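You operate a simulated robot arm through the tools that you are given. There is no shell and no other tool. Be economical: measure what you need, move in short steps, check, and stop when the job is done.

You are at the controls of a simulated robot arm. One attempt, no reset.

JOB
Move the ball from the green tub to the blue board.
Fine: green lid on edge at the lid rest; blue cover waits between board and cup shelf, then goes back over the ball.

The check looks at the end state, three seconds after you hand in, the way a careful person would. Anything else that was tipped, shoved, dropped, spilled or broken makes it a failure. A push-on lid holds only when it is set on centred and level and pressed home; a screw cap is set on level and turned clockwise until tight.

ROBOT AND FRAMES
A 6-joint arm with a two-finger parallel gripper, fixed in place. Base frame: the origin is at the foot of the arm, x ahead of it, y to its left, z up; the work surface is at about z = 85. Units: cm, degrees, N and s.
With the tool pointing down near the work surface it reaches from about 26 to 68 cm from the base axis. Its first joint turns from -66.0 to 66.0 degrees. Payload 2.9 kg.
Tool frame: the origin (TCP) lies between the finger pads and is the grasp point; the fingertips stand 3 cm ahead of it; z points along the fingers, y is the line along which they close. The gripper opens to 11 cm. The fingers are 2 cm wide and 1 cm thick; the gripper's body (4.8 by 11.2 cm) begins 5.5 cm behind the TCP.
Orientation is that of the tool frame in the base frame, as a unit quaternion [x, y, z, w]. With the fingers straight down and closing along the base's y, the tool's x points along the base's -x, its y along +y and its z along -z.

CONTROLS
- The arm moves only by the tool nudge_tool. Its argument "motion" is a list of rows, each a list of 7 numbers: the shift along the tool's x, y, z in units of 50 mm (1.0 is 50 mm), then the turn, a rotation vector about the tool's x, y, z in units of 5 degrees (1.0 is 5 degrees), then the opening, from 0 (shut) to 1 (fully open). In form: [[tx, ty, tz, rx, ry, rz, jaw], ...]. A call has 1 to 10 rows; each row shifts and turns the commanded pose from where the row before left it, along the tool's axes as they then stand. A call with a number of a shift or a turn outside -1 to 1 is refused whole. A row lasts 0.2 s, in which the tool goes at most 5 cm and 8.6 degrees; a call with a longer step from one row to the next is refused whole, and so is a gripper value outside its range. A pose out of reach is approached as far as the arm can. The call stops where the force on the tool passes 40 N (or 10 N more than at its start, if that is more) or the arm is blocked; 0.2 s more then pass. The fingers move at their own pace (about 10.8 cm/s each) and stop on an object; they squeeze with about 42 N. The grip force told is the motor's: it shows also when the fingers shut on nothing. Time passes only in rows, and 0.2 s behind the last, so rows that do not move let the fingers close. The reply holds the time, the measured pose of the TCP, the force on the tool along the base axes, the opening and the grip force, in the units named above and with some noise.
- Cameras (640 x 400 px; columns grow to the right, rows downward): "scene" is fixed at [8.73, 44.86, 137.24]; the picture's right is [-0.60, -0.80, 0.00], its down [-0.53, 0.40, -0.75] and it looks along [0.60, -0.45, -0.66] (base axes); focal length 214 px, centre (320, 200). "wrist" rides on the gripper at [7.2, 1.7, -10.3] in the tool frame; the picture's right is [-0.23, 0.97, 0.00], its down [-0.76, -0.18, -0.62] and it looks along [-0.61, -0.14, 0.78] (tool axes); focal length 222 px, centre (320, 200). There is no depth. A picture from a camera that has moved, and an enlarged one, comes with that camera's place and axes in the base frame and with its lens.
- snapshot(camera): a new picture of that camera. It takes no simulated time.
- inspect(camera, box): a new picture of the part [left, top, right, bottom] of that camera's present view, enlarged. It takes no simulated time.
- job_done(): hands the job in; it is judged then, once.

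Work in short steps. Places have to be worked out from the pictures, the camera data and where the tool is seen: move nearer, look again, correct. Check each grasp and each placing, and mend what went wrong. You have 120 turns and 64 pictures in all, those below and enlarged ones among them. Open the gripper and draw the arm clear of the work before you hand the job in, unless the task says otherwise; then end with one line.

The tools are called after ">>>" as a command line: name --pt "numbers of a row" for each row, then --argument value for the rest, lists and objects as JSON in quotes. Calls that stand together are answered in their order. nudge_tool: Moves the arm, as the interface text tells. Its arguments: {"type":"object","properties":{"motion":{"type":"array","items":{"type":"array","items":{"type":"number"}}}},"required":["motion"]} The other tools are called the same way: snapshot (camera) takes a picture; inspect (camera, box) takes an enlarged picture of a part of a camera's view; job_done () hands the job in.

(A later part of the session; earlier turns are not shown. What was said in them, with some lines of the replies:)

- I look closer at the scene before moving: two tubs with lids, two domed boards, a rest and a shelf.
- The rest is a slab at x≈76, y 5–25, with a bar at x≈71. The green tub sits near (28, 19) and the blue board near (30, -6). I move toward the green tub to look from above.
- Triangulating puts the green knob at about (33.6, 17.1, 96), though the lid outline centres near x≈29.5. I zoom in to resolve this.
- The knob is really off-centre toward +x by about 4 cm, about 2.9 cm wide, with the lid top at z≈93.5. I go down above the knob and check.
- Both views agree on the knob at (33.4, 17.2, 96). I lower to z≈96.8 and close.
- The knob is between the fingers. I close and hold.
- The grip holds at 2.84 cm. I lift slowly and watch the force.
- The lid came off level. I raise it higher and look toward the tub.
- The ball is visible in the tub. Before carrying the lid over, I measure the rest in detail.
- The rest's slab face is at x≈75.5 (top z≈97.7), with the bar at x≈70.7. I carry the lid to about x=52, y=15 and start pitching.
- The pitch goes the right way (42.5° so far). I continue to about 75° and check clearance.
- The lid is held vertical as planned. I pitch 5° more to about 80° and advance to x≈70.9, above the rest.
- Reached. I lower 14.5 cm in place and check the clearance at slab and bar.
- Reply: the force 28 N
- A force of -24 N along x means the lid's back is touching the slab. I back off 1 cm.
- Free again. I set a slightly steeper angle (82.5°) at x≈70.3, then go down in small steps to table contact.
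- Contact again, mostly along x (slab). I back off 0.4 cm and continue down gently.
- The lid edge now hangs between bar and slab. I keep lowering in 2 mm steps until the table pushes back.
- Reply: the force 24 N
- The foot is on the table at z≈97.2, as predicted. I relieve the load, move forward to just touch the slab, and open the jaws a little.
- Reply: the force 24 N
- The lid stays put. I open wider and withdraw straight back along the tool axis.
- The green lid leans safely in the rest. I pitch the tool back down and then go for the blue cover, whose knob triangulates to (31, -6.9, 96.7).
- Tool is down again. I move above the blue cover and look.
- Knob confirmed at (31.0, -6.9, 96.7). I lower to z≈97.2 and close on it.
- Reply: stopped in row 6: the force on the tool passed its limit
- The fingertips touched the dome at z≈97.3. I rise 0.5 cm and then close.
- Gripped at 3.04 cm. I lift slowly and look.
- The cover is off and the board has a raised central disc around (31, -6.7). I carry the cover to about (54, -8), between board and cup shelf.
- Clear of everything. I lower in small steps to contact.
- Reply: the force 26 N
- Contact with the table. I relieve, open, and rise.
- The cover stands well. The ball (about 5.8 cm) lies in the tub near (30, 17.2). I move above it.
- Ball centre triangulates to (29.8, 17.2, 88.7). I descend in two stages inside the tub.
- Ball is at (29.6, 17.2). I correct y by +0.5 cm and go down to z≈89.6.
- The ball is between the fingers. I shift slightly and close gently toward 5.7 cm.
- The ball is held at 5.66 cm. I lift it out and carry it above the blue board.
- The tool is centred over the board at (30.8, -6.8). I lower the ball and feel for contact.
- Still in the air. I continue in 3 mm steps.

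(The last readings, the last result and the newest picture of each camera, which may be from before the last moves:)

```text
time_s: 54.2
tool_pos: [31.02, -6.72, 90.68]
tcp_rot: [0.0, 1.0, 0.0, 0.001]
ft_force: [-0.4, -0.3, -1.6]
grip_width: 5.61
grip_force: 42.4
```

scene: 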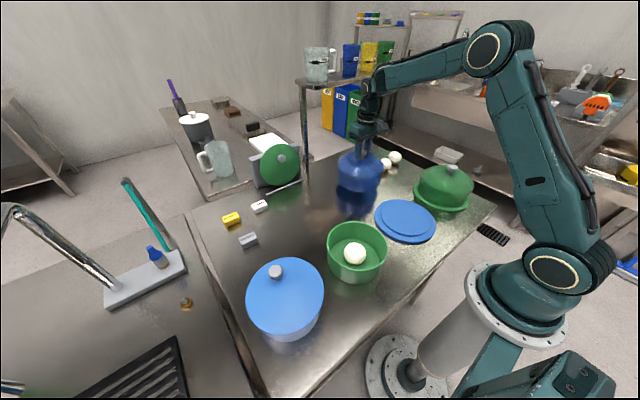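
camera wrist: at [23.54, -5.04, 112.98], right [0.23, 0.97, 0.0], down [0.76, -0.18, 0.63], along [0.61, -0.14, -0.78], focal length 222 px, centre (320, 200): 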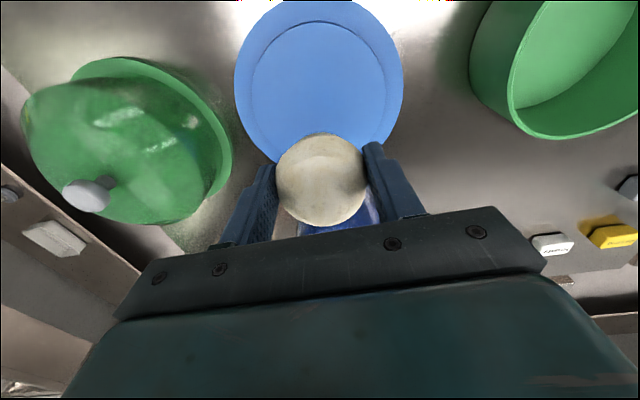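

>>> inspect --camera "scene" --box '[360, 170, 440, 245]'

>>> nudge_tool --pt "0 0 0.04 0 0 0 0.4" --pt "0 0 0.04 0 0 0 0.4" --pt "0 0 0 0 0 0 0.4"

```text
5.33 times, centred on (400, 208) of scene
camera zoom: at [8.73, 44.86, 137.24], right [-0.6, -0.8, 0.0], down [-0.53, 0.4, -0.75], along [0.6, -0.45, -0.66], focal length 1144 px, centre (-107, 160)
```

zoom: 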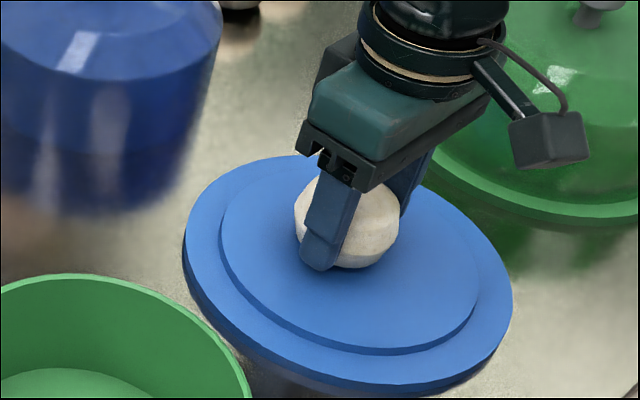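

```text
time_s: 55.0
tool_pos: [31.04, -6.64, 90.5]
tcp_rot: [-0.001, 1.0, -0.001, 0.002]
ft_force: [-6.8, 1.4, 29.6]
grip_width: 5.59
grip_force: 42.0
```

Contact with the board (30 N). I relieve slightly, open slowly, and check the ball stays.

>>> nudge_tool --pt "0 0 -0.04 0 0 0 0.4" --pt "0 0 0 0 0 0 0.52" --pt "0 0 0 0 0 0 0.53" --pt "0 0 0 0 0 0 0.55" --pt "0 0 0 0 0 0 0.58" --pt "0 0 0 0 0 0 0.62" --pt "0 0 0 0 0 0 0.68" --pt "0 0 0 0 0 0 0.7"

>>> inspect --camera "scene" --box '[360, 170, 440, 245]'

>>> snapshot --camera "wrist"

```text
time_s: 56.8
tool_pos: [31.06, -6.58, 90.66]
tcp_rot: [0.0, 1.0, 0.0, 0.002]
ft_force: [0.1, -0.1, -0.7]
grip_width: 7.69
grip_force: 0.0
```

```text
5.33 times, centred on (400, 208) of scene
camera zoom: at [8.73, 44.86, 137.24], right [-0.6, -0.8, 0.0], down [-0.53, 0.4, -0.75], along [0.6, -0.45, -0.66], focal length 1144 px, centre (-107, 160)
```

zoom: 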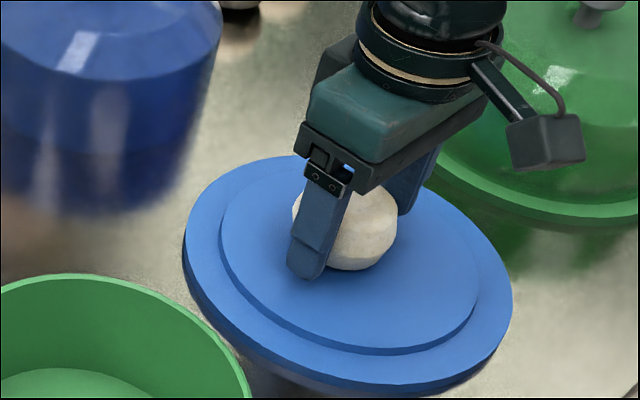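

```text
26 pictures are left
camera wrist: at [23.67, -4.83, 100.8], right [0.23, 0.97, 0.0], down [0.76, -0.18, 0.63], along [0.61, -0.14, -0.78], focal length 222 px, centre (320, 200)
```

wrist: 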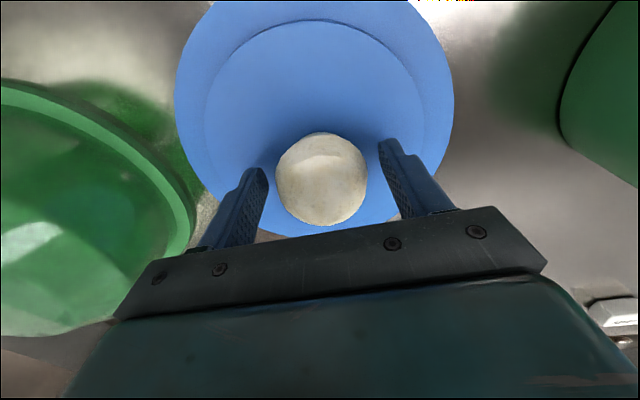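

The ball sits still near the board centre (30.7, -6.4). I rise straight up and return to above the cover.

>>> nudge_tool --pt "0 0 -0.2 0 0 0 0.75" --pt "0 0 -0.4 0 0 0 0.75" --pt "0 0 -0.8 0 0 0 0.75" --pt "0 0 -0.9 0 0 0 0.75" --pt "0 0 -0.9 0 0 0 0.75" --pt "0 0 -0.9 0 0 0 0.5" --pt "0 0 0 0 0 0 0.5"

>>> snapshot --camera "wrist"

>>> inspect --camera "scene" --box '[320, 130, 480, 260]'

```text
time_s: 58.4
tool_pos: [31.14, -6.81, 110.91]
tcp_rot: [0.0, 1.0, 0.0, 0.001]
ft_force: [0.7, -0.1, 0.3]
grip_width: 5.51
grip_force: 0.1
```

```text
25 pictures are left
camera wrist: at [23.69, -5.04, 121.15], right [0.23, 0.97, 0.0], down [0.76, -0.18, 0.63], along [0.61, -0.14, -0.78], focal length 222 px, centre (320, 200)
```

wrist: 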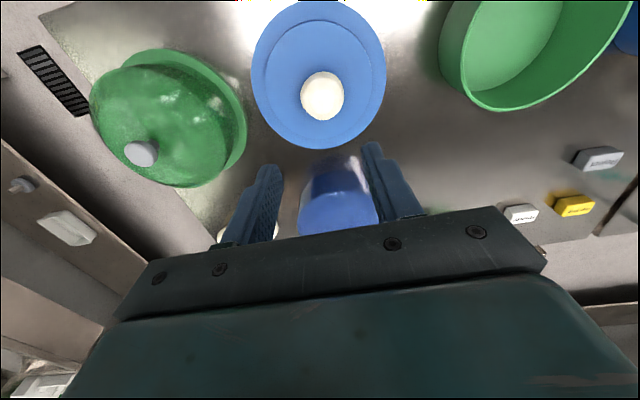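

```text
3.08 times, centred on (400, 195) of scene
camera zoom: at [8.73, 44.86, 137.24], right [-0.6, -0.8, 0.0], down [-0.53, 0.4, -0.75], along [0.6, -0.45, -0.66], focal length 660 px, centre (74, 215)
```

zoom: 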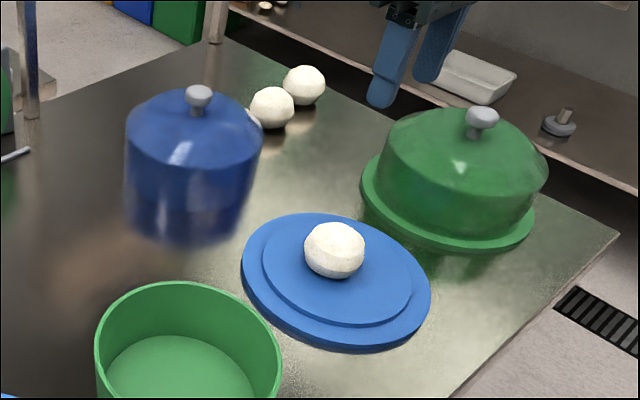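

Ball stays centred on the board. I go back over the cover's knob at (54.2, -8).

>>> nudge_tool --pt "-0.6 -0.04 0 0 0 0 0.5" --pt "-0.85 -0.04 0 0 0 0 0.5" --pt "-0.85 -0.04 0 0 0 0 0.5" --pt "-0.85 -0.04 0 0 0 0 0.5" --pt "-0.85 -0.04 0 0 0 0 0.5" --pt "-0.61 -0.04 0 0 0 0 0.5" --pt "0 0 0.8 0 0 0 0.5" --pt "0 0 0.5 0 0 0 0.5" --pt "0 0 0 0 0 0 0.5"

>>> snapshot --camera "wrist"

```text
time_s: 60.4
tool_pos: [54.33, -7.89, 104.55]
tcp_rot: [0.0, 1.0, 0.0, 0.002]
ft_force: [0.5, -0.4, -0.3]
grip_width: 5.5
grip_force: 0.0
```

```text
23 pictures are left
camera wrist: at [46.85, -6.12, 114.86], right [0.23, 0.97, 0.0], down [0.76, -0.18, 0.63], along [0.61, -0.14, -0.78], focal length 222 px, centre (320, 200)
```

wrist: 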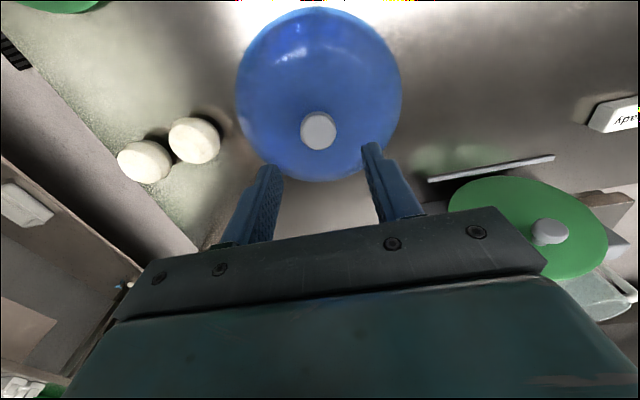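

Knob seen at (54.05, -7.9), aligned. I lower to z≈96.9 and close.

>>> nudge_tool --pt "0.03 0 0.6 0 0 0 0.5" --pt "0 0 0.5 0 0 0 0.5" --pt "0 0 0.3 0 0 0 0.5" --pt "0 0 0.11 0 0 0 0.5" --pt "0 0 0 0 0 0 0.5"

>>> nudge_tool --pt "0 0 0 0 0 0 0.3" --pt "0 0 0 0 0 0 0" --pt "0 0 0 0 0 0 0" --pt "0 0 0 0 0 0 0"

```text
time_s: 61.6
tool_pos: [53.88, -7.8, 96.86]
tcp_rot: [0.0, 1.0, 0.0, 0.002]
ft_force: [0.9, -0.1, 0.4]
grip_width: 5.53
grip_force: 0.0
```

```text
time_s: 62.6
tool_pos: [53.92, -7.85, 96.95]
tcp_rot: [0.0, 1.0, 0.0, 0.002]
ft_force: [-0.1, 0.4, 0.4]
grip_width: 3.04
grip_force: 41.9
```

Gripped at 3.04 cm. I lift and carry it back above the board.

>>> nudge_tool --pt "0 0 -0.2 0 0 0 0" --pt "0 0 -0.6 0 0 0 0" --pt "0 0 -0.9 0 0 0 0" --pt "0 0 -0.9 0 0 0 0" --pt "0 0 -0.3 0 0 0 0" --pt "0 0 0 0 0 0 0"

>>> nudge_tool --pt "0.6 0.03 0 0 0 0 0" --pt "0.8 0.03 0 0 0 0 0" --pt "0.8 0.04 0 0 0 0 0" --pt "0.8 0.04 0 0 0 0 0" --pt "0.8 0.03 0 0 0 0 0" --pt "0.6 0.03 0 0 0 0 0" --pt "0.22 0 0 0 0 0 0" --pt "0 0 0 0 0 0 0"

>>> inspect --camera "scene" --box '[320, 120, 480, 270]'

```text
time_s: 64.0
tool_pos: [53.81, -7.56, 111.62]
tcp_rot: [0.0, 1.0, 0.0, 0.002]
ft_force: [0.7, -0.9, -0.8]
grip_width: 3.06
grip_force: 42.2
```

```text
time_s: 65.8
tool_pos: [30.74, -6.81, 111.55]
tcp_rot: [0.001, 1.0, 0.0, 0.002]
ft_force: [0.6, 0.2, -1.2]
grip_width: 3.05
grip_force: 41.6
```

```text
2.67 times, centred on (400, 195) of scene
camera zoom: at [8.73, 44.86, 137.24], right [-0.6, -0.8, 0.0], down [-0.53, 0.4, -0.75], along [0.6, -0.45, -0.66], focal length 572 px, centre (107, 213)
```

zoom: 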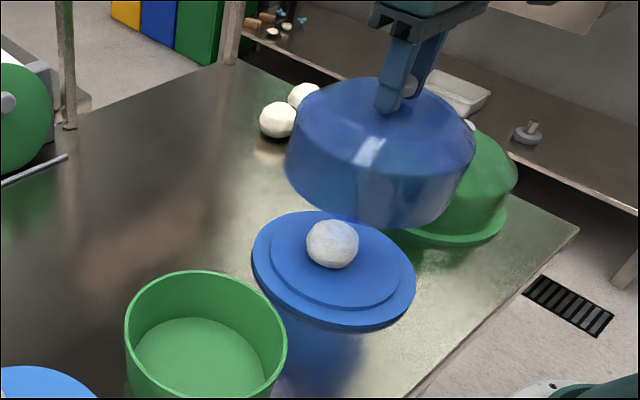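

Aligned over the board with the ball. I lower to just above seating.

>>> nudge_tool --pt "0 0 0.6 0 0 0 0" --pt "0 0 0.7 0 0 0 0" --pt "0 0 0.6 0 0 0 0" --pt "0 0 0.4 0 0 0 0" --pt "0 0 0.15 0 0 0 0" --pt "0 0 0 0 0 0 0"

>>> inspect --camera "scene" --box '[350, 160, 470, 260]'

```text
time_s: 67.2
tool_pos: [30.77, -6.77, 99.32]
tcp_rot: [0.0, 1.0, 0.0, 0.002]
ft_force: [0.0, -0.4, -0.9]
grip_width: 3.05
grip_force: 41.9
```

```text
4.00 times, centred on (410, 210) of scene
camera zoom: at [8.73, 44.86, 137.24], right [-0.6, -0.8, 0.0], down [-0.53, 0.4, -0.75], along [0.6, -0.45, -0.66], focal length 858 px, centre (-40, 160)
```

zoom: 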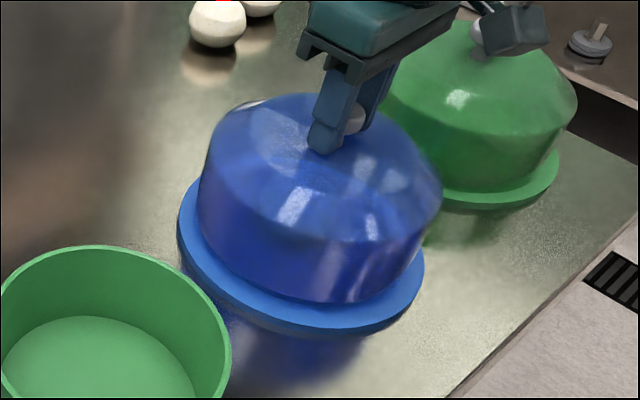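

It looks centred. I go down in small steps to seat it.

>>> nudge_tool --pt "0 0 0.06 0 0 0 0" --pt "0 0 0.06 0 0 0 0" --pt "0 0 0.06 0 0 0 0" --pt "0 0 0.06 0 0 0 0" --pt "0 0 0 0 0 0 0"

>>> nudge_tool --pt "0 0 0.04 0 0 0 0" --pt "0 0 0.04 0 0 0 0" --pt "0 0 0.04 0 0 0 0" --pt "0 0 0 0 0 0 0"

>>> inspect --camera "scene" --box '[350, 160, 470, 260]'

```text
time_s: 68.4
tool_pos: [30.69, -6.88, 98.06]
tcp_rot: [0.0, 1.0, 0.0, 0.002]
ft_force: [-0.1, 0.5, -1.4]
grip_width: 3.04
grip_force: 41.6
```

```text
time_s: 69.4
tool_pos: [30.73, -6.89, 97.62]
tcp_rot: [-0.001, 1.0, 0.0, 0.004]
ft_force: [-2.6, 6.4, 25.5]
grip_width: 3.06
grip_force: 42.0
```

```text
4.00 times, centred on (410, 210) of scene
camera zoom: at [8.69, 44.88, 137.23], right [-0.6, -0.8, 0.0], down [-0.53, 0.4, -0.75], along [0.6, -0.45, -0.66], focal length 858 px, centre (-40, 160)
```

zoom: 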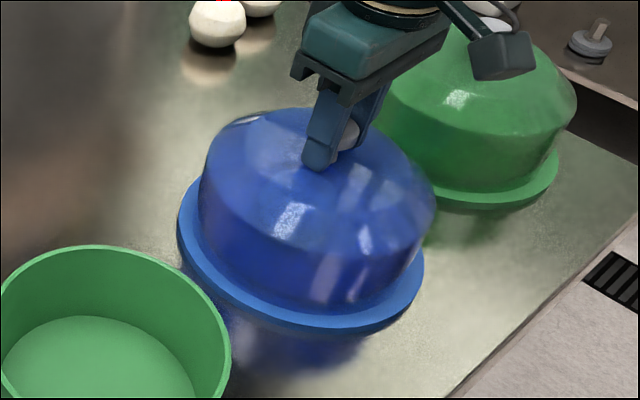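

Seated at the same height as originally (about 97.7). I relieve the load, release, and rise clear.

>>> nudge_tool --pt "0 0 -0.03 0 0 0 0" --pt "0 0 0 0 0 0 0.33" --pt "0 0 0 0 0 0 0.5" --pt "0 0 0 0 0 0 0.5" --pt "0 0 -0.3 0 0 0 0.5" --pt "0 0 -0.7 0 0 0 0.5" --pt "0 0 -0.9 0 0 0 0.5" --pt "0 0 -0.9 0 0 0 0.5" --pt "0 0 -0.9 0 0 0 0.5" --pt "0 0 0 0 0 0 0.5"

>>> snapshot --camera "wrist"

>>> inspect --camera "scene" --box '[350, 160, 470, 260]'

>>> snapshot --camera "scene"

```text
time_s: 71.6
tool_pos: [30.6, -6.79, 116.28]
tcp_rot: [0.0, 1.0, 0.0, 0.001]
ft_force: [0.0, 0.0, 0.6]
grip_width: 5.51
grip_force: 0.2
```

```text
19 pictures are left
camera wrist: at [23.27, -5.09, 126.52], right [0.23, 0.97, 0.0], down [0.76, -0.18, 0.63], along [0.61, -0.14, -0.78], focal length 222 px, centre (320, 200)
```

wrist: 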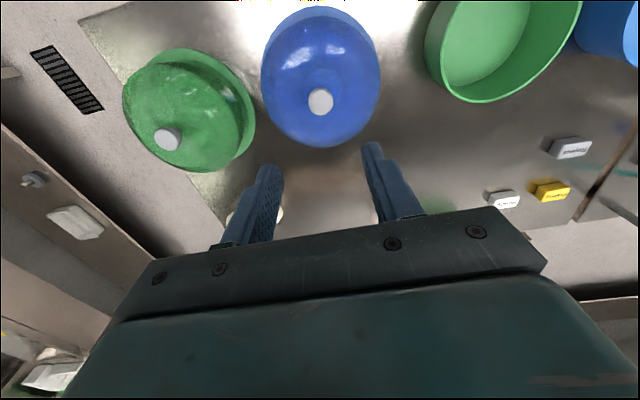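

```text
4.00 times, centred on (410, 210) of scene
camera zoom: at [8.73, 44.86, 137.24], right [-0.6, -0.8, 0.0], down [-0.53, 0.4, -0.75], along [0.6, -0.45, -0.66], focal length 858 px, centre (-40, 160)
```

zoom: 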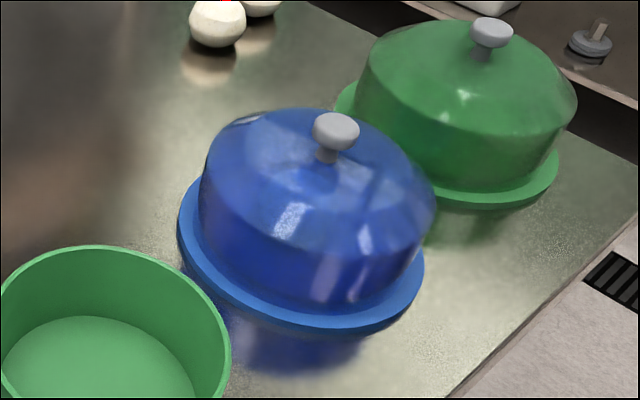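

```text
17 pictures are left
```

scene: 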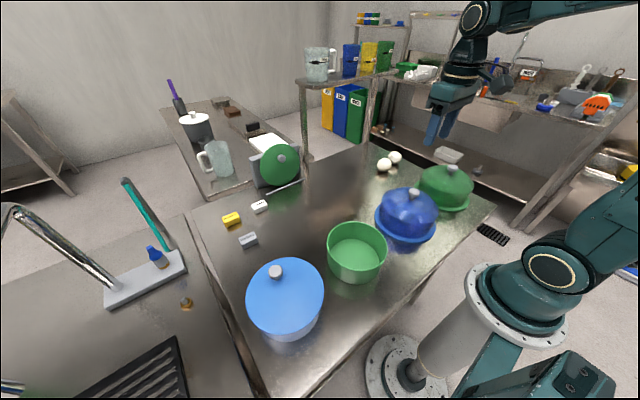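

The cover sits as it did originally, the tub is empty and the green lid leans in the rest. I draw the arm clear and take a last look at the lid.

>>> nudge_tool --pt "-0.5 0 -0.3 0 0 0 0.6" --pt "-0.7 0.1 -0.3 0 0 0 0.8" --pt "-0.7 0.1 -0.3 0 0 0 1" --pt "-0.7 0.1 -0.3 0 0 0 1" --pt "-0.4 0.1 -0.2 0 0 0 1" --pt "0 0 0 0 0 0 1" --pt "0 0 0 0 0 0 1"

>>> inspect --camera "scene" --box '[240, 130, 450, 260]'

```text
time_s: 73.2
tool_pos: [45.87, -4.95, 123.34]
tcp_rot: [0.001, 1.0, 0.0, 0.002]
ft_force: [-0.6, 0.7, 0.0]
grip_width: 10.97
grip_force: 0.1
```

```text
3.05 times, centred on (345, 195) of scene
camera zoom: at [8.73, 44.86, 137.24], right [-0.6, -0.8, 0.0], down [-0.53, 0.4, -0.75], along [0.6, -0.45, -0.66], focal length 654 px, centre (244, 215)
```

zoom: 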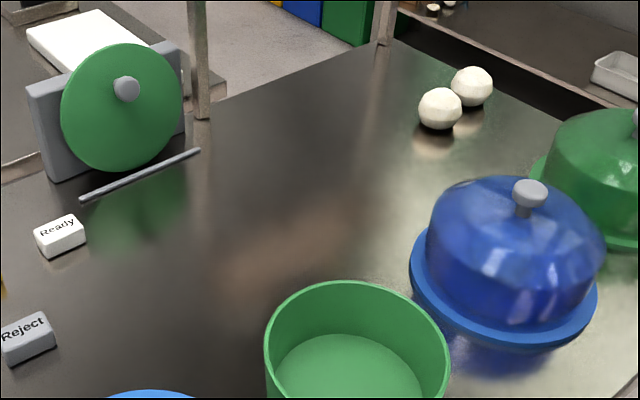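

Everything is in place and the arm is clear, so I hand in.

>>> job_done

```text
The job is handed in.
```

The ball is on the blue board with the blue cover back over it, and the green lid is standing on edge in the lid rest; I have handed the job in.
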